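You operate a simulated robot arm through the tools that you are given. There is no shell and no other tool. Be economical: measure what you need, move in short steps, check, and stop when the job is done.

Carry out the task below with a simulated two-armed robot. There is one attempt and no reset: what you move stays moved.

Task
On the free side of the table, fold the checked cloth in half, so that its two short edges meet.

The check looks at the end state, three seconds after you hand in, the way a careful person would. Anything else that was tipped, shoved, dropped, spilled or broken makes it a failure. Flat cloth is picked up by pressing the open fingertips on it (5 to 10 N) and closing them slowly along it; thin cloth reads only 2 to 8 mm in the jaws.

Robot
Two 7-joint arms with two-finger parallel grippers on one trunk, on a base that drives. Base frame: it is fixed to the floor where the robot stands at the start and does not move with it; the origin is under the middle of the robot, x ahead of it, y to its left, z up. Lengths are in mm, angles in rad, forces in N, time in s.
The left shoulder is at the start at [70, 177, 1045], the right one opposite. Places, roughly: checked cloth [500, 100, 800]; free side of the table [500, 100, 800]. Payload 3.43 kg a hand.
The tool frame of a hand sits at the grasp point between the pads (the TCP): z along the fingers, y along the line on which they close. The tips reach 30 mm beyond it. The gripper opens to 94 mm. The fingers are 28 mm wide and 10 mm thick; the gripper's body (50 by 96 mm) begins 55 mm behind the TCP.
Orientation is told as [roll, pitch, yaw] about the base's x, y, z axes, in that order, counted from this pose: with the fingers straight down and closing along the base's y, the tool's x points along the base's -x, its y along +y and its z along -z.

Tools
- The arms move only by the tool nudge_tool. It takes "left_commands", "right_commands" or both (then of equal length, played together; a hand with none holds still); each is a list of rows, each an object of numbers (a shift or turn left out is 0, a gripper value left out holds the last): "jaw": the opening, from 0 (shut) to 1 (fully open); "dx", "dy", "dz": the shift along the tool's x, y, z in mm; "ax", "ay", "az": the turn, a rotation vector about the tool's x, y, z in rad. In form: [{"jaw": .., "dx": .., "dy": .., "dz": .., "ax": .., "ay": .., "az": ..}, ...]. A call has 1 to 12 rows; each row shifts and turns the commanded pose from where the row before left it, along the tool's axes as they then stand. A row lasts 0.2 s, in which the tool goes at most 50 mm and 0.15 rad; a call with a longer step from one row to the next is refused whole, and so is a gripper value outside its range. Where a pose cannot be reached the arm comes as near as it can. A force on the tool above 40 N (or 10 N above the force at the start of the call, whichever is more), or a blocked arm, ends the call early, and 0.2 s more pass. The fingers move at their own pace (about 153 mm/s each) and stop on an object; they squeeze with about 32 N. The grip force told is the motor's: it shows also when the fingers shut on nothing. Time passes only in rows, and 0.2 s behind the last, so rows that do not move let the fingers close. It gives the time, the measured TCP pose, the force on the tool (base axes), the opening and the grip force at its end, in the units of the frame above (readings bear some noise), with the torque about the TCP (base axes, N m) and any sound that the robot's microphone picked up.
- Cameras (640 x 400 px; columns grow to the right, rows downward): "scene" is now at [138.7, 25, 1337.9]; the picture's right is [0.28, -0.96, 0.00], its down [-0.81, -0.24, -0.54] and it looks along [0.52, 0.15, -0.84] (base axes); focal length 268 px, centre (320, 200). "left" rides on the left gripper at [76, -14, -102] in its tool frame; the picture's right is [0.18, 0.98, 0.00], its down [-0.75, 0.14, -0.64] and it looks along [-0.63, 0.12, 0.77] (tool axes); focal length 243 px, centre (320, 200). "right" rides on the right gripper at [76, 14, -103] in its tool frame; the picture's right is [-0.18, 0.98, 0.00], its down [-0.75, -0.14, -0.64] and it looks along [-0.63, -0.12, 0.77] (tool axes); focal length 243 px, centre (320, 200). There is no depth. A picture from a camera that has moved, and an enlarged one, comes with that camera's place and axes in the base frame and with its lens. The place of the scene camera against the robot may be out by one fixed shift of up to 25 mm in any direction.
- grab_frame(camera): a new picture of that camera. The clock stands still meanwhile.
- lift_body(by): slides the trunk up (or, below 0, down) by that many mm; the arms and the scene camera ride with it, the base frame stays. It gives what a move gives, with no picture.
- drive_base(legs): drives the robot by 1 to 6 legs, each [ahead, turn to the left] in mm and rad, along the robot's own axes; the way and the turn of a leg run together, so that a leg with both is an arc; at most 1500 mm and 3.142 rad a leg. The arms and the cameras ride along, it lands a little off, and it stops where it bumps. It gives what a move gives.
- head_to(pan, tilt): turns the head with the scene camera to pan (to the left, within 1.501 rad either way) and tilt (down, from -0.506 to 1.204), counted from straight ahead of the robot. It gives what a move gives.
- zoom(camera, box): a new picture of the part [left, top, right, bottom] of that camera's present view, enlarged. The clock stands still meanwhile.
- sign_off(): hands the job in; it is judged then, once.

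Work in short steps. Places have to be worked out from the pictures, the camera data and where the tool is seen: move nearer, look again, correct. Check each grasp and each placing, and mend what went wrong. You have 120 turns and 100 pictures in all, those below and enlarged ones among them. Open the grippers and draw the arms clear of the work before you hand the job in, unless the task says otherwise; then end with one line.

The tools are called after "Call:" by a JSON object that holds its "name" and its "arguments". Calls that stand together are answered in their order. nudge_tool: Moves the arms, as the interface text tells. Its arguments: {"type":"object","properties":{"left_commands":{"type":"array","items":{"type":"object","properties":{"jaw":{"type":"number"},"dx":{"type":"number"},"dy":{"type":"number"},"dz":{"type":"number"},"ax":{"type":"number"},"ay":{"type":"number"},"az":{"type":"number"}}}},"right_commands":{"type":"array","items":{"type":"object","properties":{"jaw":{"type":"number"},"dx":{"type":"number"},"dy":{"type":"number"},"dz":{"type":"number"},"ax":{"type":"number"},"ay":{"type":"number"},"az":{"type":"number"}}}}},"required":[]} The other tools are called the same way: lift_body (by) slides the trunk up or down; drive_base (legs) drives the base; head_to (pan, tilt) turns the head that bears the scene camera; grab_frame (camera) takes a picture; zoom (camera, box) takes an enlarged picture of a part of a camera's view; sign_off () hands the job in.

At the start:

```text
clock: 0.0
left_eef_pos: [479.7, 347.2, 989.9]
left_tool_rot: [0.0, 0.0, 0.001]
left_wrist_force: [0.3, 0.6, 0.3]
left_wrist_torque: [-0.06, 0.0, 0.03]
left_width: 94.3
left_gripper_force: 0.1
right_eef_pos: [293.0, -13.7, 993.6]
right_tool_rot: [0.0, -0.002, 0.001]
right_wrist_force: [0.7, 0.0, -0.2]
right_wrist_torque: [-0.03, 0.01, 0.0]
right_width: 93.8
right_gripper_force: 0.1
trunk travel left (down, up): [-625.0, 215.0]
robot x, y, heading: [0.3, -1.0, -0.005]
head pan, tilt: [0.284, 1.0]
```

scene: 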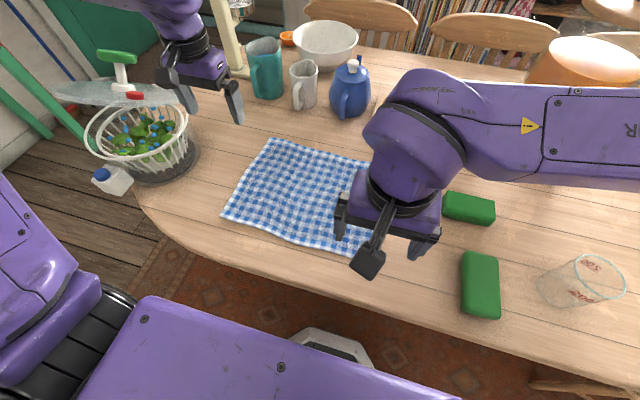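
right: 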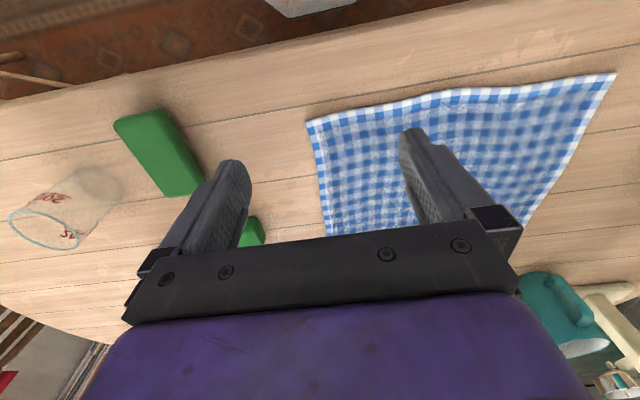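
left: 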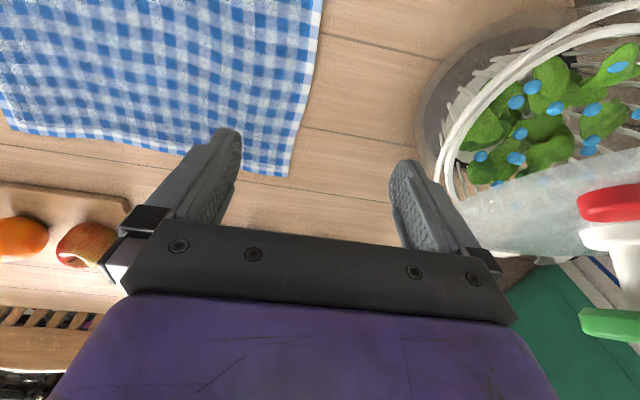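

The right arm covers the cloth's right side. I move that hand to the right at its present height so I can see the whole cloth.

Call:
{"name": "nudge_tool", "arguments": {"right_commands": [{"dy": -40, "dz": -20}, {"dy": -45, "dz": -20}, {"dy": -45}, {"dy": -45}, {"dy": -45}, {"dy": -45}], "left_commands": [{"dy": 10, "dz": -20}, {"dx": 30, "dz": -20}, {"dx": 30}, {"dx": 30}, {}, {}]}}

Call:
{"name": "grab_frame", "arguments": {"camera": "scene"}}

Call:
{"name": "grab_frame", "arguments": {"camera": "left"}}

```text
clock: 1.4
left_eef_pos: [389.1, 354.2, 1028.5]
left_tool_rot: [-0.016, -0.001, 0.002]
left_wrist_force: [0.3, 0.2, 0.4]
left_wrist_torque: [0.02, 0.0, 0.0]
left_width: 94.2
left_gripper_force: 0.0
right_eef_pos: [293.9, -274.7, 1031.4]
right_tool_rot: [0.002, -0.001, 0.0]
right_wrist_force: [-0.2, -0.8, -0.6]
right_wrist_torque: [-0.01, 0.0, 0.02]
right_width: 94.1
right_gripper_force: 0.1
right hand out of reach, approached as far as the arm can: row 6
trunk travel left (down, up): [-625.0, 215.0]
robot x, y, heading: [0.8, -1.5, -0.0]
head pan, tilt: [0.284, 1.0]
```

```text
96 pictures are left
camera scene: at [138.1, 23.3, 1338.0], right [0.28, -0.96, 0.0], down [-0.81, -0.24, -0.54], along [0.52, 0.15, -0.84], focal length 268 px, centre (320, 200)
```

scene: 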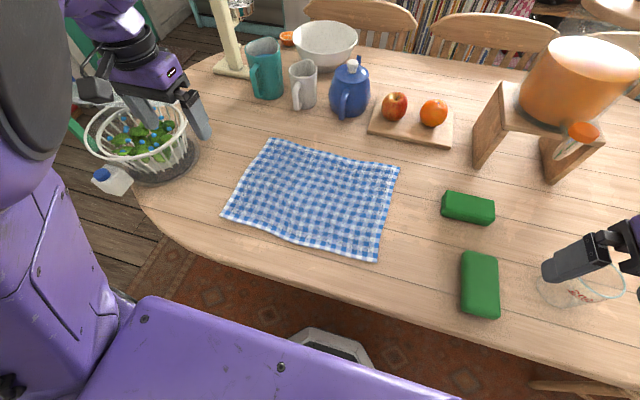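

```text
95 pictures are left
camera left: at [313.3, 340.8, 1130.6], right [-0.19, 0.98, -0.02], down [0.75, 0.15, 0.64], along [0.63, 0.11, -0.77], focal length 243 px, centre (320, 200)
```

left: 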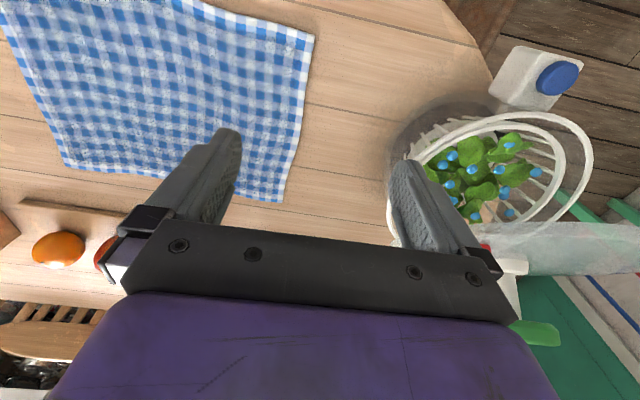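

The cloth lies about x 345–618 and y −40 to 330, so its short edges are the left and right ones. I will have the right hand take the far-right corner and the left hand the near-right corner, then fold to the left. First I draw the hands in, then turn the base left for reach.

Call:
{"name": "nudge_tool", "arguments": {"left_commands": [{"dy": -45}, {"dy": -45}, {"dy": -45}, {"dy": -45}, {}], "right_commands": [{"dx": -35, "dy": 20}, {"dx": -35, "dy": 20}, {"dx": -35, "dy": 20}, {"dx": -35, "dy": 20}, {"dx": -35, "dy": 20}]}}

Call:
{"name": "drive_base", "arguments": {"legs": [[0, 0.4]]}}

Call:
{"name": "head_to", "arguments": {"pan": -0.1, "tilt": 0.95}}

Call:
{"name": "grab_frame", "arguments": {"camera": "scene"}}

```text
clock: 2.6
left_eef_pos: [459.2, 213.3, 1006.6]
left_tool_rot: [-0.025, 0.005, 0.009]
left_wrist_force: [-0.4, 0.3, -0.5]
left_wrist_torque: [-0.01, 0.02, 0.02]
left_width: 94.0
left_gripper_force: 0.0
left hand out of reach, approached as far as the arm can: row 1, 2, 3, 4
right_eef_pos: [470.4, -170.5, 1029.3]
right_tool_rot: [-0.002, 0.001, 0.001]
right_wrist_force: [-0.2, 1.0, 0.4]
right_wrist_torque: [-0.01, 0.01, -0.02]
right_width: 93.8
right_gripper_force: 0.0
trunk travel left (down, up): [-625.0, 215.0]
robot x, y, heading: [3.8, -2.2, -0.002]
head pan, tilt: [0.284, 1.0]
```

```text
clock: 4.2
left_eef_pos: [339.9, 370.4, 1009.5]
left_tool_rot: [-0.021, 0.002, 0.404]
left_wrist_force: [-0.6, -0.3, 0.1]
left_wrist_torque: [-0.03, 0.01, 0.0]
left_width: 93.8
left_gripper_force: 0.1
right_eef_pos: [499.0, 24.5, 1030.4]
right_tool_rot: [-0.001, 0.001, 0.401]
right_wrist_force: [-0.1, 0.1, 0.5]
right_wrist_torque: [-0.03, 0.01, 0.03]
right_width: 94.1
right_gripper_force: 0.0
trunk travel left (down, up): [-625.0, 215.0]
robot x, y, heading: [-0.0, -0.5, 0.4]
head pan, tilt: [0.284, 1.0]
```

```text
clock: 5.1
left_eef_pos: [339.1, 371.2, 1009.4]
left_tool_rot: [-0.029, 0.001, 0.404]
left_wrist_force: [0.0, -0.9, 0.2]
left_wrist_torque: [0.0, 0.01, 0.02]
left_width: 94.0
left_gripper_force: 0.0
right_eef_pos: [499.6, 23.7, 1029.4]
right_tool_rot: [0.0, -0.001, 0.402]
right_wrist_force: [-0.1, 0.8, -0.6]
right_wrist_torque: [0.0, 0.04, 0.01]
right_width: 94.1
right_gripper_force: 0.0
trunk travel left (down, up): [-625.0, 215.0]
robot x, y, heading: [0.5, 0.8, 0.4]
head pan, tilt: [-0.099, 0.949]
```

```text
94 pictures are left
camera scene: at [137.4, 46.2, 1341.5], right [0.3, -0.95, 0.0], down [-0.78, -0.24, -0.58], along [0.56, 0.17, -0.81], focal length 268 px, centre (320, 200)
```

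scene: 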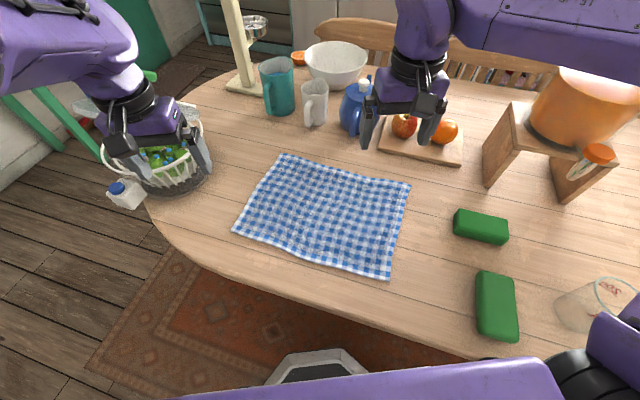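

The base turned without a bump. I align both hands to yaw 0, lower them somewhat, and move them toward the right edge's corners to look and test reach.

Call:
{"name": "nudge_tool", "arguments": {"left_commands": [{"az": 0.135}, {"az": 0.135}, {"az": 0.134}, {"dz": 40}, {"dz": 40, "dy": -20}, {"dy": -45}, {"dy": -45}, {"dy": -45}, {"dy": -45}, {"dx": -15, "dy": -40}, {"dx": -15, "dy": -30}], "right_commands": [{"az": 0.135}, {"az": 0.135}, {"az": 0.132}, {"dx": -20, "dy": -15, "dz": 20}, {"dx": -20, "dy": -20, "dz": 20}, {"dx": -20, "dy": -20, "dz": 30}, {"dx": -10, "dz": 30}, {}, {}, {}, {}]}}

Call:
{"name": "grab_frame", "arguments": {"camera": "right"}}

Call:
{"name": "grab_frame", "arguments": {"camera": "left"}}

Call:
{"name": "grab_frame", "arguments": {"camera": "scene"}}

```text
clock: 7.5
left_eef_pos: [369.6, 98.2, 935.9]
left_tool_rot: [-0.019, -0.008, -0.001]
left_wrist_force: [0.0, 0.0, 0.3]
left_wrist_torque: [0.0, 0.0, -0.03]
left_width: 93.9
left_gripper_force: 0.0
right_eef_pos: [569.8, -32.2, 931.3]
right_tool_rot: [0.003, 0.0, 0.0]
right_wrist_force: [0.1, 0.0, -1.0]
right_wrist_torque: [0.03, 0.01, -0.02]
right_width: 94.1
right_gripper_force: 0.1
trunk travel left (down, up): [-625.0, 215.0]
robot x, y, heading: [-1.7, -1.3, 0.404]
head pan, tilt: [-0.099, 0.949]
```

```text
93 pictures are left
camera right: at [493.7, -17.8, 1033.7], right [0.18, 0.98, 0.0], down [0.75, -0.14, 0.64], along [0.63, -0.12, -0.77], focal length 243 px, centre (320, 200)
```

right: 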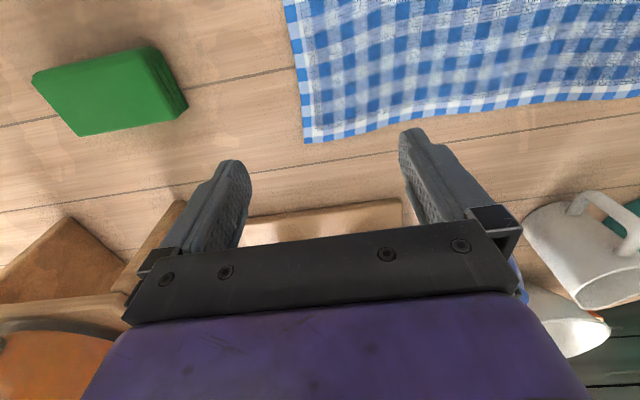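

```text
92 pictures are left
camera left: at [293.9, 85.0, 1036.2], right [-0.18, 0.98, -0.02], down [0.75, 0.15, 0.65], along [0.64, 0.1, -0.76], focal length 243 px, centre (320, 200)
```

left: 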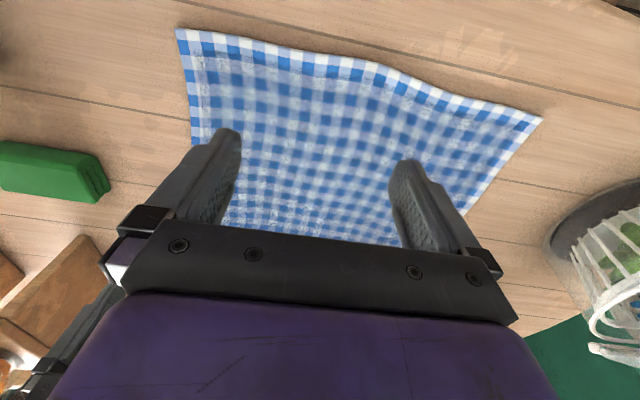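

```text
91 pictures are left
camera scene: at [138.0, 45.1, 1341.5], right [0.3, -0.96, 0.0], down [-0.78, -0.24, -0.58], along [0.56, 0.17, -0.81], focal length 268 px, centre (320, 200)
```

scene: 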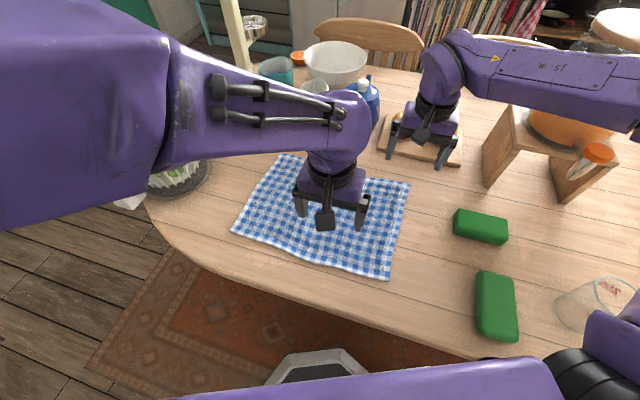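

Corners come out at about FR (614,−58) and NR (341,−38). I narrow the jaws to about 24 mm and bring both hands over points about 20 mm inside those corners, at z≈840.

Call:
{"name": "nudge_tool", "arguments": {"left_commands": [{"dy": -40, "jaw": 0.26}, {"dy": -40, "dx": 7}, {"dy": -38}, {"dz": 40}, {"dz": 40}, {"dz": 14}, {"az": 0.07, "ax": -0.019}, {}], "right_commands": [{"dx": -11, "dy": -2, "jaw": 0.26}, {"dx": -11, "dy": -2}, {}, {"dz": 40}, {"dz": 40}, {"dz": 10}, {"az": 0.07}, {}]}}

Call:
{"name": "grab_frame", "arguments": {"camera": "right"}}

Call:
{"name": "grab_frame", "arguments": {"camera": "left"}}

```text
clock: 9.5
left_eef_pos: [389.1, -6.4, 874.2]
left_tool_rot: [-0.074, -0.04, -0.001]
left_wrist_force: [0.6, 0.8, 0.5]
left_wrist_torque: [-0.01, 0.01, 0.04]
left_width: 24.3
left_gripper_force: 0.1
right_eef_pos: [591.3, -34.6, 840.7]
right_tool_rot: [0.0, 0.001, -0.072]
right_wrist_force: [-0.8, 0.3, -0.5]
right_wrist_torque: [0.04, 0.02, 0.01]
right_width: 24.4
right_gripper_force: 0.1
trunk travel left (down, up): [-625.0, 215.0]
robot x, y, heading: [1.0, 1.3, 0.4]
head pan, tilt: [-0.099, 0.949]
stopped in row 8 (left hand): the arm was blocked; the commanded pose is now the measured one
```

```text
90 pictures are left
camera right: at [516.0, -15.0, 943.0], right [0.25, 0.97, 0.0], down [0.74, -0.19, 0.64], along [0.62, -0.16, -0.77], focal length 243 px, centre (320, 200)
```

right: 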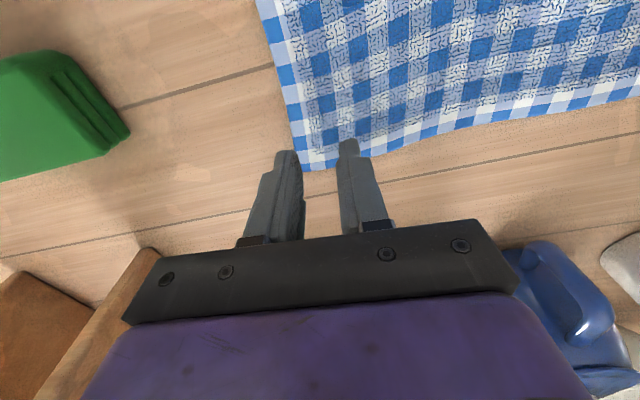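

```text
89 pictures are left
camera left: at [308.3, -14.2, 973.8], right [-0.18, 0.98, -0.08], down [0.73, 0.19, 0.66], along [0.66, 0.06, -0.75], focal length 243 px, centre (320, 200)
```

left: 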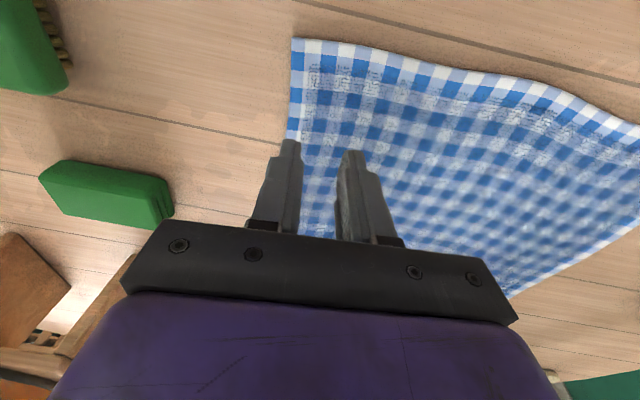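

The left arm is blocked there because it reaches too far across its body at this heading. I raise both hands and pull the right one back. Then I turn the base back to about 0.1 for the grasp, and can turn it again mid-fold if needed.

Call:
{"name": "nudge_tool", "arguments": {"left_commands": [{"dz": -30}, {"dz": -30, "dy": 20}, {"dy": 30}, {"dy": 30}, {}], "right_commands": [{"dz": -40}, {"dz": -40}, {"dx": 40, "dy": 20}, {"dx": 40, "dy": 20}, {"dy": 20, "dx": 20}]}}

Call:
{"name": "drive_base", "arguments": {"legs": [[0, -0.3]]}}

```text
clock: 10.6
left_eef_pos: [383.1, 82.8, 927.0]
left_tool_rot: [-0.061, -0.033, -0.008]
left_wrist_force: [-5.8, 3.5, -0.1]
left_wrist_torque: [-0.33, -0.48, -0.15]
left_width: 24.6
left_gripper_force: 0.1
right_eef_pos: [507.9, 20.7, 919.9]
right_tool_rot: [-0.001, -0.005, -0.072]
right_wrist_force: [4.9, -2.9, -0.4]
right_wrist_torque: [0.33, 0.56, 0.22]
right_width: 24.3
right_gripper_force: 0.1
trunk travel left (down, up): [-625.0, 215.0]
robot x, y, heading: [0.3, -0.6, 0.4]
head pan, tilt: [-0.099, 0.949]
stopped in row 5 (left hand): the force on the tool passed its limit (the readings are from after the stop); the commanded pose is now the measured one
```

```text
clock: 12.0
left_eef_pos: [389.4, -35.5, 925.9]
left_tool_rot: [-0.062, -0.032, -0.31]
left_wrist_force: [-12.1, 9.6, 0.3]
left_wrist_torque: [-1.06, -1.25, -0.46]
left_width: 24.1
left_gripper_force: 0.1
right_eef_pos: [490.7, -130.1, 920.0]
right_tool_rot: [-0.001, -0.006, -0.372]
right_wrist_force: [11.1, -10.6, -0.1]
right_wrist_torque: [1.14, 1.3, 0.38]
right_width: 24.4
right_gripper_force: 0.1
trunk travel left (down, up): [-625.0, 215.0]
robot x, y, heading: [1.7, -0.3, 0.098]
head pan, tilt: [-0.099, 0.949]
```

The two grippers are touching each other. I move the right hand away along +x, −y and the left hand a bit to +y.

Call:
{"name": "nudge_tool", "arguments": {"right_commands": [{"dx": -30, "dy": -14}, {"dx": -40, "dy": -10}, {"dx": -20}], "left_commands": [{}, {"dy": 20}, {"dy": 20}]}}

Call:
{"name": "grab_frame", "arguments": {"camera": "scene"}}

```text
clock: 12.8
left_eef_pos: [402.0, 2.8, 925.5]
left_tool_rot: [-0.06, -0.033, -0.308]
left_wrist_force: [-0.5, -0.4, 0.4]
left_wrist_torque: [-0.03, -0.01, 0.01]
left_width: 24.6
left_gripper_force: 0.1
right_eef_pos: [567.2, -184.6, 920.2]
right_tool_rot: [0.0, -0.009, -0.373]
right_wrist_force: [-0.7, 0.5, -0.1]
right_wrist_torque: [-0.02, 0.0, -0.01]
right_width: 24.2
right_gripper_force: 0.1
trunk travel left (down, up): [-625.0, 215.0]
robot x, y, heading: [-2.4, 0.9, 0.102]
head pan, tilt: [-0.099, 0.949]
```

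```text
88 pictures are left
camera scene: at [144.6, 11.1, 1341.5], right [0.0, -1.0, 0.0], down [-0.81, 0.0, -0.58], along [0.58, 0.0, -0.81], focal length 268 px, centre (320, 200)
```

scene: 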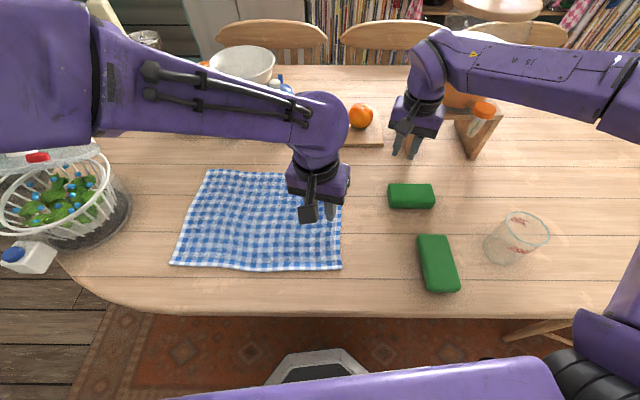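

They are free now. I straighten both tools to yaw ≈ −0.07 and move to the grasp points again, at z≈845.

Call:
{"name": "nudge_tool", "arguments": {"left_commands": [{"az": -0.12, "ax": -0.03}, {"az": -0.12, "ax": -0.03, "ay": 0.033}, {"dx": 20, "dy": -13}, {"dx": 17, "dy": -13}, {"dz": 30}, {"dz": 30}, {"dz": 20}, {}], "right_commands": [{"az": -0.15}, {"az": -0.15}, {"dx": -14.5, "dy": 30}, {"dy": 40}, {"dy": 40}, {"dy": 40}, {"dz": 40}, {"dz": 35}]}}

Call:
{"name": "grab_frame", "arguments": {"camera": "right"}}

Call:
{"name": "grab_frame", "arguments": {"camera": "left"}}

```text
clock: 14.6
left_eef_pos: [370.6, -23.4, 862.2]
left_tool_rot: [-0.043, -0.015, -0.057]
left_wrist_force: [0.0, 1.1, -0.9]
left_wrist_torque: [-0.02, 0.01, 0.0]
left_width: 24.4
left_gripper_force: 0.2
right_eef_pos: [592.7, -36.0, 845.6]
right_tool_rot: [-0.003, -0.007, -0.074]
right_wrist_force: [-0.5, 0.5, -0.3]
right_wrist_torque: [-0.01, -0.01, -0.03]
right_width: 24.7
right_gripper_force: 0.1
trunk travel left (down, up): [-625.0, 215.0]
robot x, y, heading: [-5.2, 1.6, 0.101]
head pan, tilt: [-0.099, 0.949]
```

```text
87 pictures are left
camera right: at [516.2, -16.4, 947.5], right [0.25, 0.97, 0.0], down [0.74, -0.19, 0.65], along [0.63, -0.17, -0.76], focal length 243 px, centre (320, 200)
```

right: 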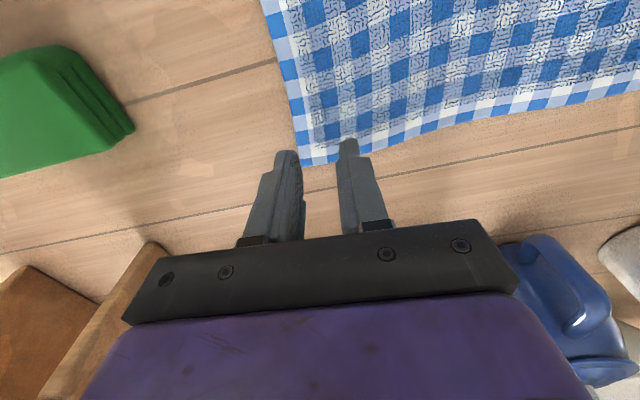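

```text
86 pictures are left
camera left: at [292.3, -30.7, 962.7], right [-0.13, 0.99, -0.04], down [0.75, 0.13, 0.65], along [0.65, 0.05, -0.76], focal length 243 px, centre (320, 200)
```

left: 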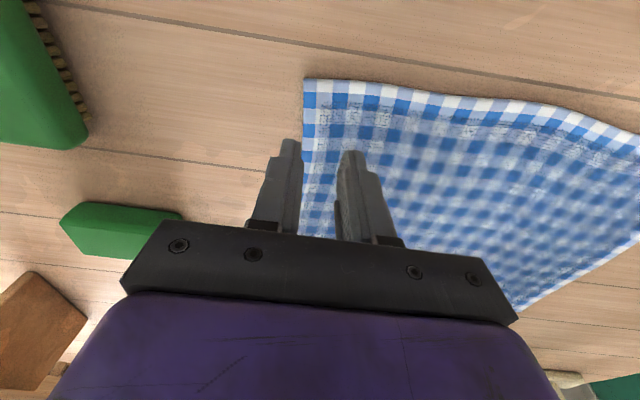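

Right hand is well placed. I lower it in small steps to find the table.

Call:
{"name": "nudge_tool", "arguments": {"right_commands": [{"dz": 8}, {"dz": 8}, {"dz": 6}, {"dz": 4}, {"dz": 3}, {}], "left_commands": [{"dz": 5}, {"dz": 5}, {"dz": 5}, {"dz": 5}, {}, {}]}}

```text
clock: 16.2
left_eef_pos: [378.4, -24.9, 855.3]
left_tool_rot: [-0.085, -0.024, -0.031]
left_wrist_force: [0.2, -0.4, -0.1]
left_wrist_torque: [-0.02, 0.0, -0.01]
left_width: 24.4
left_gripper_force: 0.1
right_eef_pos: [592.5, -35.6, 814.4]
right_tool_rot: [-0.003, -0.005, -0.074]
right_wrist_force: [0.2, -0.1, 0.3]
right_wrist_torque: [-0.02, -0.02, 0.01]
right_width: 24.4
right_gripper_force: 0.1
trunk travel left (down, up): [-625.0, 215.0]
robot x, y, heading: [2.9, -1.5, 0.099]
head pan, tilt: [-0.099, 0.949]
stopped in row 6 (left hand): the arm was blocked; the commanded pose is now the measured one
```

The left arm is limited when low on its cross-body side. I raise both hands and lower the trunk by the same amount, so the arm works in the posture where it could reach.

Call:
{"name": "nudge_tool", "arguments": {"right_commands": [{"dz": -40}, {"dz": -40}, {"dz": -40}, {}], "left_commands": [{"dz": -30}, {"dz": -30, "ax": -0.08, "ay": 0.024}, {"dz": -40}, {}]}}

Call:
{"name": "lift_body", "arguments": {"by": -100}}

```text
clock: 17.2
left_eef_pos: [376.3, -20.0, 952.4]
left_tool_rot: [0.003, 0.005, -0.037]
left_wrist_force: [-0.1, 0.6, -0.8]
left_wrist_torque: [0.01, 0.02, 0.02]
left_width: 24.4
left_gripper_force: 0.2
right_eef_pos: [591.4, -35.0, 936.0]
right_tool_rot: [-0.003, -0.008, -0.073]
right_wrist_force: [0.0, 0.0, 0.2]
right_wrist_torque: [0.0, 0.03, -0.01]
right_width: 24.3
right_gripper_force: 0.1
trunk travel left (down, up): [-625.0, 215.0]
robot x, y, heading: [-0.5, -1.0, 0.097]
head pan, tilt: [-0.099, 0.949]
```

```text
clock: 18.5
left_eef_pos: [376.2, -19.2, 853.0]
left_tool_rot: [0.004, 0.004, -0.033]
left_wrist_force: [0.2, -0.5, 0.1]
left_wrist_torque: [0.04, 0.0, -0.03]
left_width: 24.6
left_gripper_force: 0.1
right_eef_pos: [591.1, -35.7, 836.5]
right_tool_rot: [-0.001, -0.007, -0.073]
right_wrist_force: [0.5, -0.1, 0.1]
right_wrist_torque: [0.02, 0.01, 0.0]
right_width: 24.2
right_gripper_force: 0.1
trunk travel left (down, up): [-525.0, 315.0]
robot x, y, heading: [-0.3, 3.9, 0.1]
head pan, tilt: [-0.099, 0.949]
```

That works: the left is straight at z 853. I shift it to the grasp spot and lower both to about z 817.

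Call:
{"name": "nudge_tool", "arguments": {"left_commands": [{"dx": 11, "dy": -3}, {"dz": 12}, {"dz": 12}, {"dz": 8}, {"dz": 4}, {}], "right_commands": [{}, {"dz": 8}, {"dz": 8}, {"dz": 4}, {}, {}]}}

Call:
{"name": "grab_frame", "arguments": {"camera": "left"}}

Call:
{"name": "grab_frame", "arguments": {"camera": "right"}}

```text
clock: 19.9
left_eef_pos: [364.8, -22.2, 815.4]
left_tool_rot: [0.004, 0.003, -0.037]
left_wrist_force: [0.7, 0.1, -0.1]
left_wrist_torque: [0.01, 0.02, 0.01]
left_width: 24.5
left_gripper_force: 0.1
right_eef_pos: [591.3, -35.1, 816.3]
right_tool_rot: [-0.001, -0.008, -0.072]
right_wrist_force: [-0.2, 0.4, 0.1]
right_wrist_torque: [-0.02, 0.01, 0.01]
right_width: 24.4
right_gripper_force: 0.0
trunk travel left (down, up): [-525.0, 315.0]
robot x, y, heading: [3.2, -2.7, 0.102]
head pan, tilt: [-0.099, 0.949]
```

```text
85 pictures are left
camera left: at [288.7, -35.9, 917.7], right [-0.15, 0.99, 0.0], down [0.76, 0.11, 0.64], along [0.63, 0.1, -0.77], focal length 243 px, centre (320, 200)
```

left: 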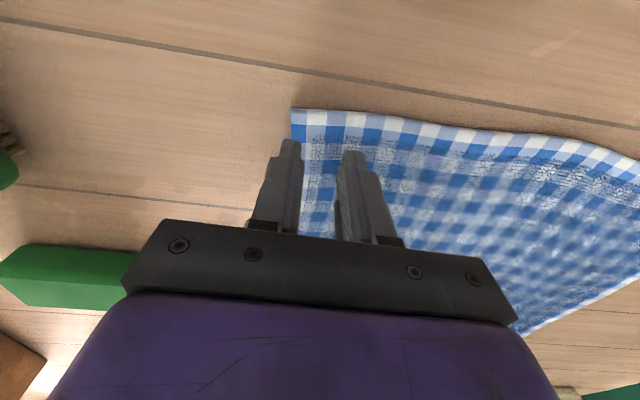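

```text
84 pictures are left
camera right: at [515.0, -16.1, 918.5], right [0.26, 0.97, 0.0], down [0.74, -0.19, 0.65], along [0.63, -0.17, -0.76], focal length 243 px, centre (320, 200)
```

right: 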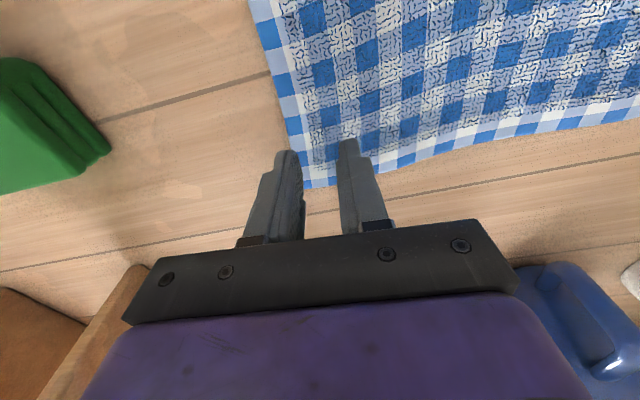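

The outer fingers are right at the cloth's edge, so I shift both 8 mm inward (+y) and creep down.

Call:
{"name": "nudge_tool", "arguments": {"left_commands": [{"dy": 8}, {"dz": 3}, {"dz": 3}, {"dz": 3}, {}], "right_commands": [{"dy": 8}, {"dz": 3}, {"dz": 3}, {"dz": 3}, {}]}}

```text
clock: 21.1
left_eef_pos: [363.7, -14.6, 806.8]
left_tool_rot: [0.005, 0.004, -0.038]
left_wrist_force: [-0.2, 1.1, -0.3]
left_wrist_torque: [0.0, 0.01, -0.03]
left_width: 24.3
left_gripper_force: 0.0
right_eef_pos: [591.9, -28.8, 806.9]
right_tool_rot: [-0.002, -0.007, -0.073]
right_wrist_force: [0.8, 0.1, 0.8]
right_wrist_torque: [0.0, 0.01, -0.01]
right_width: 24.4
right_gripper_force: 0.0
trunk travel left (down, up): [-525.0, 315.0]
robot x, y, heading: [-2.4, -2.0, 0.095]
head pan, tilt: [-0.099, 0.949]
```

No contact yet; I keep creeping down.

Call:
{"name": "nudge_tool", "arguments": {"left_commands": [{"dz": 2}, {"dz": 2}, {"dz": 2}, {}], "right_commands": [{"dz": 2}, {"dz": 2}, {"dz": 2}, {}]}}

```text
clock: 22.1
left_eef_pos: [363.6, -14.9, 804.2]
left_tool_rot: [0.002, -0.001, -0.036]
left_wrist_force: [4.5, -1.6, 13.1]
left_wrist_torque: [-0.03, -0.12, -0.01]
left_width: 24.3
left_gripper_force: 0.1
right_eef_pos: [590.5, -28.1, 802.7]
right_tool_rot: [0.001, -0.01, -0.072]
right_wrist_force: [4.1, 0.8, 12.9]
right_wrist_torque: [0.06, -0.07, -0.03]
right_width: 24.6
right_gripper_force: 0.0
trunk travel left (down, up): [-525.0, 315.0]
robot x, y, heading: [1.0, 3.1, 0.098]
head pan, tilt: [-0.099, 0.949]
```

Contact on both at about 13 N, so the table is at z≈773. I ease off 1 mm to get 5–10 N and close slowly.

Call:
{"name": "nudge_tool", "arguments": {"left_commands": [{"dz": -1.2}, {"jaw": 0.23}, {"jaw": 0.2}, {"jaw": 0.17}, {"jaw": 0.14}, {"jaw": 0.11}, {"jaw": 0.08}, {"jaw": 0.05}, {"jaw": 0.02}, {"jaw": 0.0}, {}], "right_commands": [{"dz": -1.2}, {"jaw": 0.23}, {"jaw": 0.2}, {"jaw": 0.17}, {"jaw": 0.14}, {"jaw": 0.11}, {"jaw": 0.08}, {"jaw": 0.05}, {"jaw": 0.02}, {"jaw": 0.0}, {}]}}

Call:
{"name": "grab_frame", "arguments": {"camera": "left"}}

Call:
{"name": "grab_frame", "arguments": {"camera": "right"}}

```text
clock: 24.5
left_eef_pos: [363.2, -15.7, 803.7]
left_tool_rot: [0.003, 0.002, -0.035]
left_wrist_force: [0.3, 0.4, 6.6]
left_wrist_torque: [0.0, -0.02, 0.0]
left_width: 4.0
left_gripper_force: 31.2
right_eef_pos: [589.9, -27.7, 803.5]
right_tool_rot: [-0.001, -0.01, -0.072]
right_wrist_force: [-1.6, -0.1, 7.7]
right_wrist_torque: [0.01, 0.06, 0.0]
right_width: 4.0
right_gripper_force: 31.9
trunk travel left (down, up): [-525.0, 315.0]
robot x, y, heading: [-1.9, 2.8, 0.099]
head pan, tilt: [-0.099, 0.949]
```

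```text
83 pictures are left
camera left: at [287.6, -28.4, 904.9], right [-0.15, 0.99, 0.0], down [0.76, 0.11, 0.64], along [0.63, 0.1, -0.77], focal length 243 px, centre (320, 200)
```

left: 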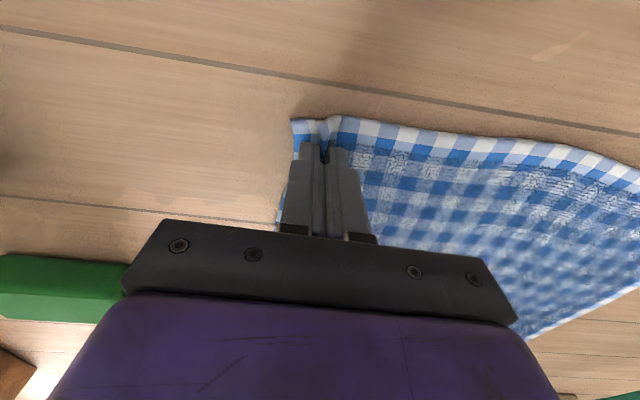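

```text
82 pictures are left
camera right: at [514.4, -7.9, 905.7], right [0.26, 0.97, 0.0], down [0.74, -0.19, 0.65], along [0.63, -0.17, -0.76], focal length 243 px, centre (320, 200)
```

right: 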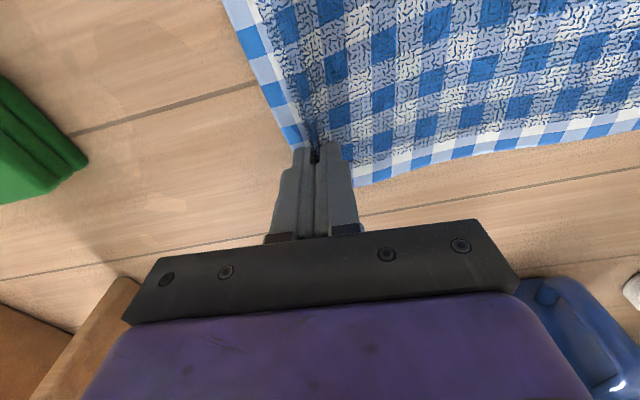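

Both jaws read 4 mm at full grip force, so both corners are held. I lift them together, moving slightly left, then check the cloth.

Call:
{"name": "nudge_tool", "arguments": {"left_commands": [{"dz": -12, "dy": 2}, {"dz": -14, "dy": 6}, {"dz": -14, "dy": 8, "dx": 0.5}, {"dz": -14, "dy": 10, "dx": 0.5}, {"dz": -14, "dy": 12, "dx": 0.5}, {"dz": -12, "dy": 14, "dx": 0.5}, {}], "right_commands": [{"dz": -12, "dy": 2}, {"dz": -14, "dy": 6}, {"dz": -14, "dy": 8, "dx": 1}, {"dz": -14, "dy": 10, "dx": 1}, {"dz": -14, "dy": 12, "dx": 1}, {"dz": -12, "dy": 14, "dx": 1}, {}]}}

Call:
{"name": "grab_frame", "arguments": {"camera": "scene"}}

```text
clock: 26.1
left_eef_pos: [365.2, 36.8, 883.3]
left_tool_rot: [0.002, 0.002, -0.036]
left_wrist_force: [0.8, 0.7, -0.2]
left_wrist_torque: [0.02, 0.01, 0.02]
left_width: 4.0
left_gripper_force: 31.3
right_eef_pos: [591.3, 23.8, 882.0]
right_tool_rot: [-0.003, -0.007, -0.073]
right_wrist_force: [0.8, -0.2, -0.7]
right_wrist_torque: [-0.03, -0.03, 0.0]
right_width: 3.7
right_gripper_force: 32.0
trunk travel left (down, up): [-525.0, 315.0]
robot x, y, heading: [1.2, 2.3, 0.098]
head pan, tilt: [-0.099, 0.949]
```

```text
81 pictures are left
camera scene: at [144.7, 9.4, 1241.5], right [0.0, -1.0, 0.0], down [-0.81, 0.0, -0.58], along [0.58, 0.0, -0.81], focal length 268 px, centre (320, 200)
```

scene: 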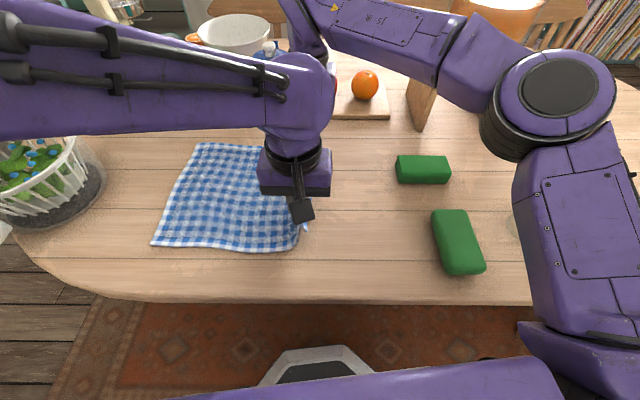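

Both corners are lifted evenly and the rest of the cloth stays put. I continue left by 60 mm and a bit higher, then turn the base by 0.1.

Call:
{"name": "nudge_tool", "arguments": {"left_commands": [{"dz": -8, "dy": 15, "dx": 0.5}, {"dz": -8, "dy": 15, "dx": 0.5}, {"dz": -4, "dy": 15, "dx": 0.5}, {"dy": 15, "dx": 0.5}, {}], "right_commands": [{"dz": -8, "dy": 15, "dx": 1}, {"dz": -8, "dy": 15, "dx": 1}, {"dz": -4, "dy": 15, "dx": 1}, {"dy": 15, "dx": 1}, {}]}}

Call:
{"name": "drive_base", "arguments": {"legs": [[0, 0.1]]}}

```text
clock: 27.3
left_eef_pos: [366.2, 96.5, 903.2]
left_tool_rot: [0.005, 0.004, -0.035]
left_wrist_force: [1.3, -0.1, -0.2]
left_wrist_torque: [0.02, -0.03, 0.03]
left_width: 3.9
left_gripper_force: 31.3
right_eef_pos: [589.7, 84.6, 900.8]
right_tool_rot: [-0.002, -0.006, -0.074]
right_wrist_force: [-0.5, 0.4, 0.5]
right_wrist_torque: [0.02, -0.02, 0.02]
right_width: 3.7
right_gripper_force: 32.2
trunk travel left (down, up): [-525.0, 315.0]
robot x, y, heading: [0.5, 4.1, 0.097]
head pan, tilt: [-0.099, 0.949]
```

```text
clock: 28.3
left_eef_pos: [352.8, 133.9, 904.5]
left_tool_rot: [0.001, 0.003, 0.064]
left_wrist_force: [-1.2, 0.0, 0.0]
left_wrist_torque: [-0.03, -0.01, -0.04]
left_width: 3.8
left_gripper_force: 32.1
right_eef_pos: [578.1, 143.6, 901.9]
right_tool_rot: [-0.006, -0.008, 0.029]
right_wrist_force: [-0.8, -0.1, -0.6]
right_wrist_torque: [-0.02, -0.01, -0.07]
right_width: 3.3
right_gripper_force: 32.0
trunk travel left (down, up): [-525.0, 315.0]
robot x, y, heading: [-1.1, -0.4, 0.201]
head pan, tilt: [-0.099, 0.949]
```

I undo the yaw drift and restore the x positions with the arms, then turn another 0.15.

Call:
{"name": "nudge_tool", "arguments": {"left_commands": [{"az": 0.05}, {"az": 0.05}, {"dx": -9, "dy": 8}, {"dx": -9, "dy": 12}, {}], "right_commands": [{"az": 0.05}, {"az": 0.05}, {"dx": -7, "dy": -3}, {"dx": -8, "dy": -3}, {}]}}

Call:
{"name": "drive_base", "arguments": {"legs": [[0, 0.15]]}}

Call:
{"name": "grab_frame", "arguments": {"camera": "scene"}}

```text
clock: 29.5
left_eef_pos: [372.4, 152.2, 903.2]
left_tool_rot: [0.004, 0.003, -0.037]
left_wrist_force: [-0.6, -1.1, 0.1]
left_wrist_torque: [0.01, 0.0, 0.07]
left_width: 3.8
left_gripper_force: 31.9
right_eef_pos: [593.3, 136.1, 902.3]
right_tool_rot: [-0.001, -0.006, -0.073]
right_wrist_force: [0.4, 0.4, 0.0]
right_wrist_torque: [-0.02, 0.01, 0.05]
right_width: 3.7
right_gripper_force: 31.5
trunk travel left (down, up): [-525.0, 315.0]
robot x, y, heading: [-0.2, -0.3, 0.199]
head pan, tilt: [-0.099, 0.949]
```

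```text
clock: 30.5
left_eef_pos: [345.9, 207.3, 903.2]
left_tool_rot: [0.001, 0.004, 0.113]
left_wrist_force: [-1.3, 0.4, -0.9]
left_wrist_torque: [0.02, 0.0, -0.08]
left_width: 3.8
left_gripper_force: 32.1
right_eef_pos: [566.3, 224.6, 902.0]
right_tool_rot: [-0.003, -0.007, 0.077]
right_wrist_force: [-0.5, -0.5, -0.6]
right_wrist_torque: [-0.04, 0.0, -0.12]
right_width: 3.7
right_gripper_force: 31.7
trunk travel left (down, up): [-525.0, 315.0]
robot x, y, heading: [3.4, 0.7, 0.35]
head pan, tilt: [-0.099, 0.949]
```

```text
80 pictures are left
camera scene: at [139.0, 41.2, 1241.5], right [0.25, -0.97, 0.0], down [-0.79, -0.2, -0.58], along [0.56, 0.14, -0.81], focal length 268 px, centre (320, 200)
```

scene: 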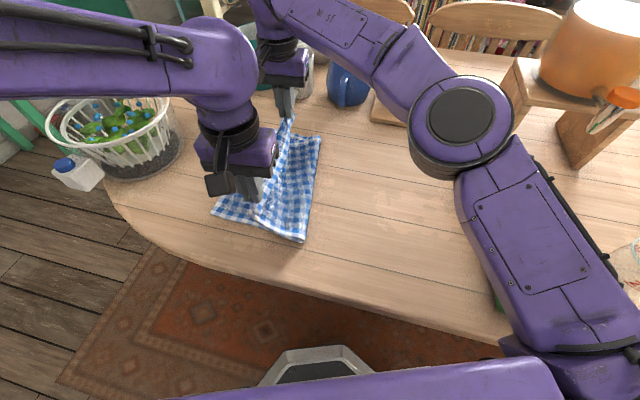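

The fold is forming nicely. I correct yaw and x again, then turn the last 0.12.

Call:
{"name": "nudge_tool", "arguments": {"left_commands": [{"az": 0.075}, {"az": 0.075}, {"dx": -15, "dy": 10}, {"dx": -15, "dy": 10}, {}], "right_commands": [{"az": 0.075}, {"az": 0.075}, {"dx": -14, "dy": -6}, {"dx": -14, "dy": -6}, {}]}}

Call:
{"name": "drive_base", "arguments": {"legs": [[0, 0.12]]}}

```text
clock: 31.7
left_eef_pos: [375.8, 225.2, 904.0]
left_tool_rot: [0.002, 0.003, -0.037]
left_wrist_force: [-0.1, 0.4, -0.4]
left_wrist_torque: [0.02, 0.01, 0.03]
left_width: 4.0
left_gripper_force: 32.4
right_eef_pos: [592.9, 208.9, 902.0]
right_tool_rot: [-0.001, -0.008, -0.073]
right_wrist_force: [0.0, 0.7, 0.3]
right_wrist_torque: [-0.01, 0.02, 0.03]
right_width: 3.6
right_gripper_force: 31.9
trunk travel left (down, up): [-525.0, 315.0]
robot x, y, heading: [0.6, 0.8, 0.351]
head pan, tilt: [-0.099, 0.949]
```

```text
clock: 32.7
left_eef_pos: [346.3, 268.7, 902.6]
left_tool_rot: [0.001, 0.004, 0.083]
left_wrist_force: [-0.5, 0.4, -0.1]
left_wrist_torque: [0.01, 0.0, -0.09]
left_width: 4.0
left_gripper_force: 32.0
right_eef_pos: [564.4, 277.8, 902.1]
right_tool_rot: [0.0, -0.009, 0.045]
right_wrist_force: [-1.2, 0.8, 0.1]
right_wrist_torque: [-0.04, 0.02, -0.11]
right_width: 3.6
right_gripper_force: 31.8
trunk travel left (down, up): [-525.0, 315.0]
robot x, y, heading: [2.1, -0.2, 0.468]
head pan, tilt: [-0.099, 0.949]
```

Now I restore yaw and x, lowering a little, then look at where the left edge lies before placing.

Call:
{"name": "nudge_tool", "arguments": {"left_commands": [{"az": 0.06}, {"az": 0.06}, {"dx": -14, "dy": 8, "dz": 10}, {"dx": -14, "dy": 8, "dz": 12}, {}], "right_commands": [{"az": 0.06}, {"az": 0.06}, {"dx": -14, "dy": -6, "dz": 10}, {"dx": -14, "dy": -4, "dz": 12}, {}]}}

Call:
{"name": "grab_frame", "arguments": {"camera": "left"}}

Call:
{"name": "grab_frame", "arguments": {"camera": "right"}}

Call:
{"name": "grab_frame", "arguments": {"camera": "scene"}}

```text
clock: 33.9
left_eef_pos: [376.5, 282.8, 880.3]
left_tool_rot: [0.001, 0.003, -0.038]
left_wrist_force: [0.9, -0.6, -0.2]
left_wrist_torque: [0.04, 0.02, 0.03]
left_width: 4.4
left_gripper_force: 31.5
right_eef_pos: [590.0, 263.5, 880.0]
right_tool_rot: [0.003, -0.007, -0.073]
right_wrist_force: [0.3, -0.6, -0.4]
right_wrist_torque: [-0.01, 0.0, 0.1]
right_width: 3.6
right_gripper_force: 32.1
trunk travel left (down, up): [-525.0, 315.0]
robot x, y, heading: [0.7, -2.9, 0.469]
head pan, tilt: [-0.099, 0.949]
```

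```text
79 pictures are left
camera left: at [299.7, 270.1, 982.5], right [-0.15, 0.99, 0.0], down [0.76, 0.11, 0.64], along [0.63, 0.1, -0.77], focal length 243 px, centre (320, 200)
```

left: 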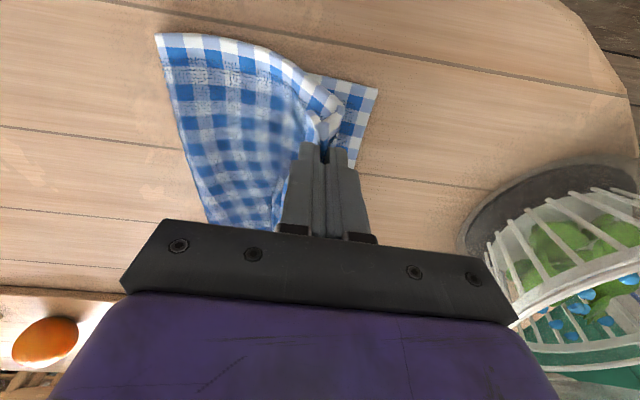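

```text
78 pictures are left
camera right: at [514.3, 283.4, 982.9], right [0.26, 0.97, 0.0], down [0.74, -0.2, 0.65], along [0.63, -0.16, -0.76], focal length 243 px, centre (320, 200)
```

right: 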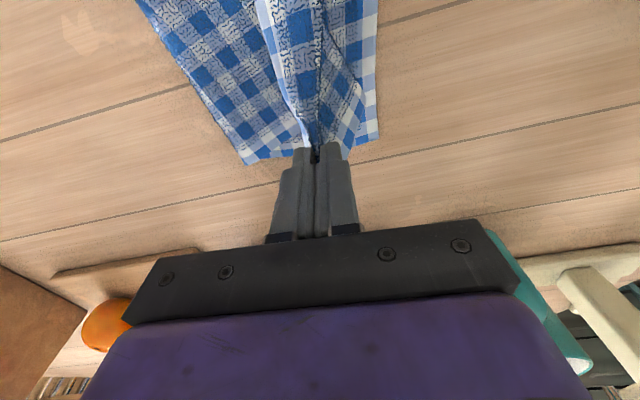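

```text
77 pictures are left
camera scene: at [133.8, 53.8, 1241.6], right [0.36, -0.93, 0.0], down [-0.76, -0.29, -0.58], along [0.54, 0.21, -0.81], focal length 268 px, centre (320, 200)
```

scene: 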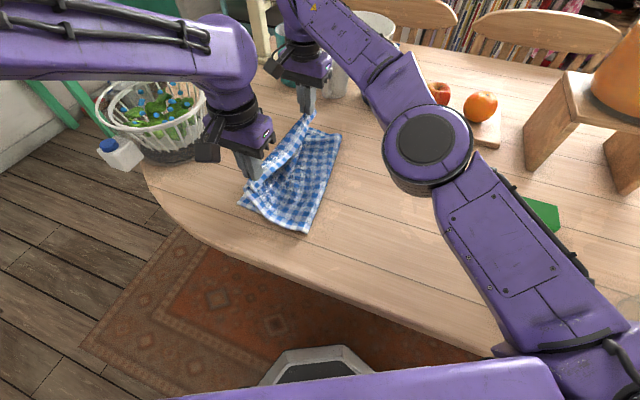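

The left edge lies at about NL (348,326) and FL (627,311). Before placing, I zoom in to see how the flap outside the grip hangs.

Call:
{"name": "zoom", "arguments": {"camera": "left", "box": [220, 40, 420, 165]}}

Call:
{"name": "zoom", "arguments": {"camera": "right", "box": [220, 40, 420, 165]}}

Call:
{"name": "zoom", "arguments": {"camera": "scene", "box": [200, 80, 380, 240]}}

```text
3.20 times, centred on (320, 102) of left
camera zoom: at [299.7, 270.1, 982.5], right [-0.15, 0.99, 0.0], down [0.76, 0.11, 0.64], along [0.63, 0.1, -0.77], focal length 776 px, centre (320, 512)
```

zoom: 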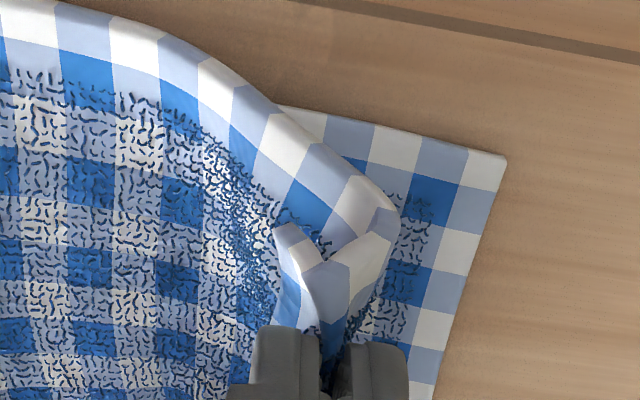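

```text
3.20 times, centred on (320, 102) of right
camera zoom: at [514.3, 283.4, 982.9], right [0.26, 0.97, 0.0], down [0.74, -0.2, 0.65], along [0.63, -0.16, -0.76], focal length 776 px, centre (320, 512)
```

zoom: 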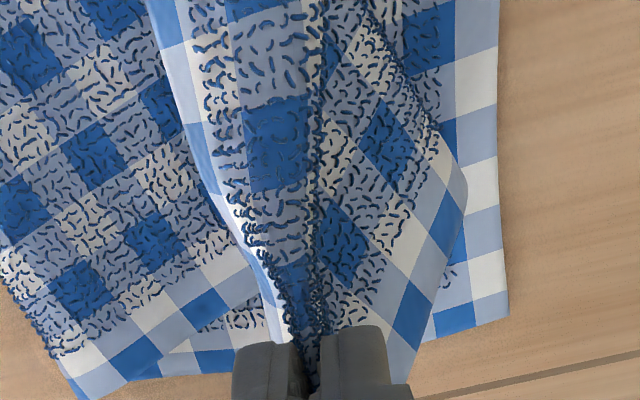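

```text
2.50 times, centred on (290, 160) of scene
camera zoom: at [133.8, 53.8, 1241.6], right [0.36, -0.93, 0.0], down [-0.76, -0.29, -0.58], along [0.54, 0.21, -0.81], focal length 670 px, centre (395, 300)
```

zoom: 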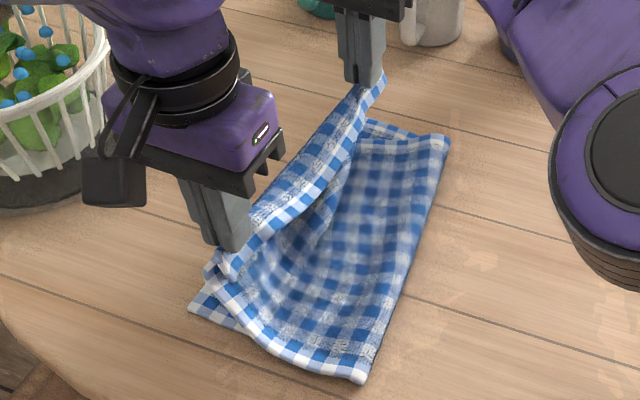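

The outer ~20 mm of the edge is doubled back on the right side of the fingers. I will lay the upper layer down with the grips about 20 mm short of the left edge, release, then turn that hem out in a second small grasp.

Call:
{"name": "nudge_tool", "arguments": {"left_commands": [{"dx": 2, "dy": 6, "dz": 10}, {"dx": 2, "dy": 6, "dz": 12}, {"dx": 2, "dy": 6, "dz": 12}, {"dx": 1, "dy": 5, "dz": 12}, {"dz": 10}, {"dz": 8}, {"dz": 4}, {}], "right_commands": [{"dx": -1, "dy": 8, "dz": 10}, {"dx": -1, "dy": 8, "dz": 12}, {"dx": -1, "dy": 8, "dz": 12}, {"dx": -1, "dy": 6, "dz": 12}, {"dz": 10}, {"dz": 8}, {"dz": 4}, {}]}}

Call:
{"name": "grab_frame", "arguments": {"camera": "scene"}}

Call:
{"name": "grab_frame", "arguments": {"camera": "left"}}

Call:
{"name": "grab_frame", "arguments": {"camera": "right"}}

```text
clock: 35.7
left_eef_pos: [367.9, 306.5, 812.6]
left_tool_rot: [0.001, 0.004, -0.038]
left_wrist_force: [0.0, 0.3, 2.1]
left_wrist_torque: [0.01, 0.04, 0.04]
left_width: 3.8
left_gripper_force: 32.0
right_eef_pos: [576.5, 287.2, 815.8]
right_tool_rot: [0.0, -0.007, -0.076]
right_wrist_force: [-0.5, -1.1, 2.1]
right_wrist_torque: [-0.02, -0.01, 0.07]
right_width: 3.8
right_gripper_force: 31.8
right hand out of reach, approached as far as the arm can: row 1, 2, 3, 4
trunk travel left (down, up): [-525.0, 315.0]
robot x, y, heading: [-0.5, 0.4, 0.464]
head pan, tilt: [-0.099, 0.949]
```

```text
73 pictures are left
camera scene: at [133.9, 53.9, 1241.5], right [0.36, -0.93, 0.0], down [-0.76, -0.29, -0.58], along [0.54, 0.21, -0.81], focal length 268 px, centre (320, 200)
```

scene: 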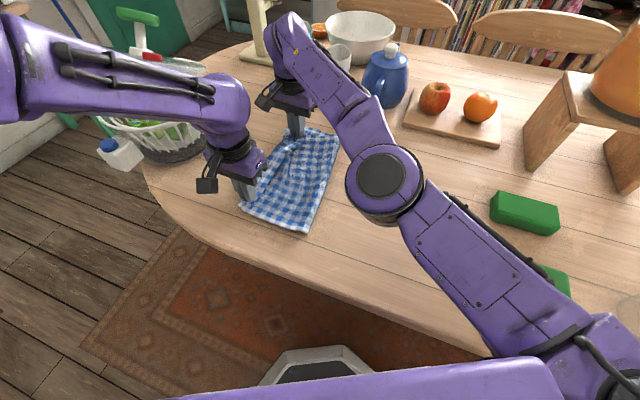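

```text
72 pictures are left
camera left: at [292.5, 292.9, 914.3], right [-0.15, 0.99, 0.0], down [0.76, 0.11, 0.64], along [0.63, 0.1, -0.77], focal length 243 px, centre (320, 200)
```

left: 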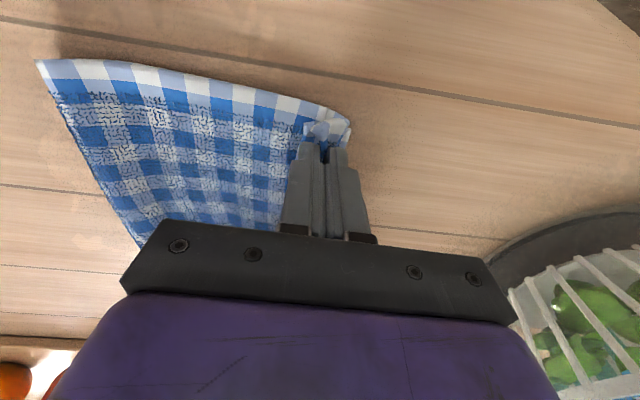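

```text
71 pictures are left
camera right: at [499.8, 306.8, 918.5], right [0.26, 0.97, 0.0], down [0.74, -0.2, 0.65], along [0.63, -0.17, -0.76], focal length 243 px, centre (320, 200)
```

right: 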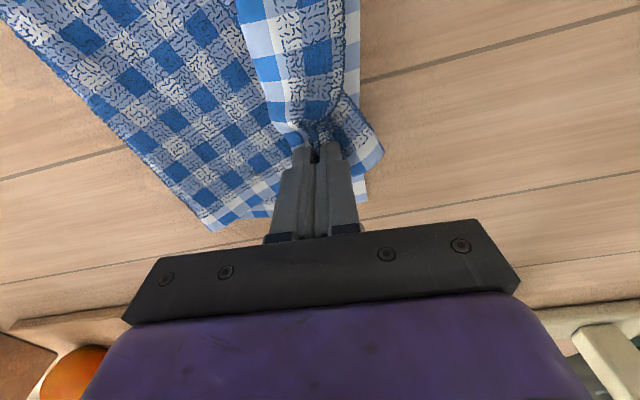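

The right hand fell short in x, and the fold line lies too far left with slack in the upper layer. I'll raise slightly, drive ahead 40 mm for reach, move the hands back right at low height to let the fold roll right, then draw the edge left low.

Call:
{"name": "nudge_tool", "arguments": {"left_commands": [{"dz": -10}, {"dz": -10}, {"dy": -20}, {"dy": -20}], "right_commands": [{"dz": -10}, {"dz": -10}, {"dy": -20}, {"dy": -20}]}}

Call:
{"name": "drive_base", "arguments": {"legs": [[40, 0.0]]}}

```text
clock: 36.7
left_eef_pos: [367.9, 265.4, 833.6]
left_tool_rot: [0.002, 0.006, -0.037]
left_wrist_force: [0.4, -0.4, -0.1]
left_wrist_torque: [0.01, -0.01, 0.06]
left_width: 4.1
left_gripper_force: 32.2
right_eef_pos: [574.7, 286.1, 837.5]
right_tool_rot: [0.003, -0.006, -0.074]
right_wrist_force: [-0.8, 0.9, -0.3]
right_wrist_torque: [-0.02, 0.02, 0.05]
right_width: 3.4
right_gripper_force: 32.2
right hand out of reach, approached as far as the arm can: row 3, 4
trunk travel left (down, up): [-525.0, 315.0]
robot x, y, heading: [-4.0, -1.2, 0.467]
head pan, tilt: [-0.099, 0.949]
```

```text
clock: 37.5
left_eef_pos: [403.5, 284.7, 833.2]
left_tool_rot: [0.002, 0.006, -0.038]
left_wrist_force: [0.9, 1.2, -0.8]
left_wrist_torque: [0.01, 0.02, 0.05]
left_width: 3.6
left_gripper_force: 31.9
right_eef_pos: [611.5, 304.9, 835.7]
right_tool_rot: [0.001, -0.007, -0.073]
right_wrist_force: [-0.1, 0.1, -0.4]
right_wrist_torque: [-0.01, 0.03, 0.07]
right_width: 3.9
right_gripper_force: 32.5
trunk travel left (down, up): [-525.0, 315.0]
robot x, y, heading: [40.0, 14.5, 0.468]
head pan, tilt: [-0.099, 0.949]
```

I check where the right hand settles before the next move.

Call:
{"name": "nudge_tool", "arguments": {"left_commands": [{"dx": 16, "dy": -20}, {"dx": 16, "dy": -20}, {}], "right_commands": [{}, {}, {}]}}

```text
clock: 38.4
left_eef_pos: [370.0, 245.7, 834.0]
left_tool_rot: [0.001, -0.001, -0.035]
left_wrist_force: [25.1, 7.8, 0.4]
left_wrist_torque: [0.23, -0.8, 0.18]
left_width: 3.9
left_gripper_force: 32.4
right_eef_pos: [608.9, 305.6, 835.4]
right_tool_rot: [0.001, -0.002, -0.073]
right_wrist_force: [-25.6, -7.0, 0.1]
right_wrist_torque: [-0.27, 0.76, 0.17]
right_width: 3.7
right_gripper_force: 31.6
trunk travel left (down, up): [-525.0, 315.0]
robot x, y, heading: [38.1, 20.4, 0.469]
head pan, tilt: [-0.099, 0.949]
```

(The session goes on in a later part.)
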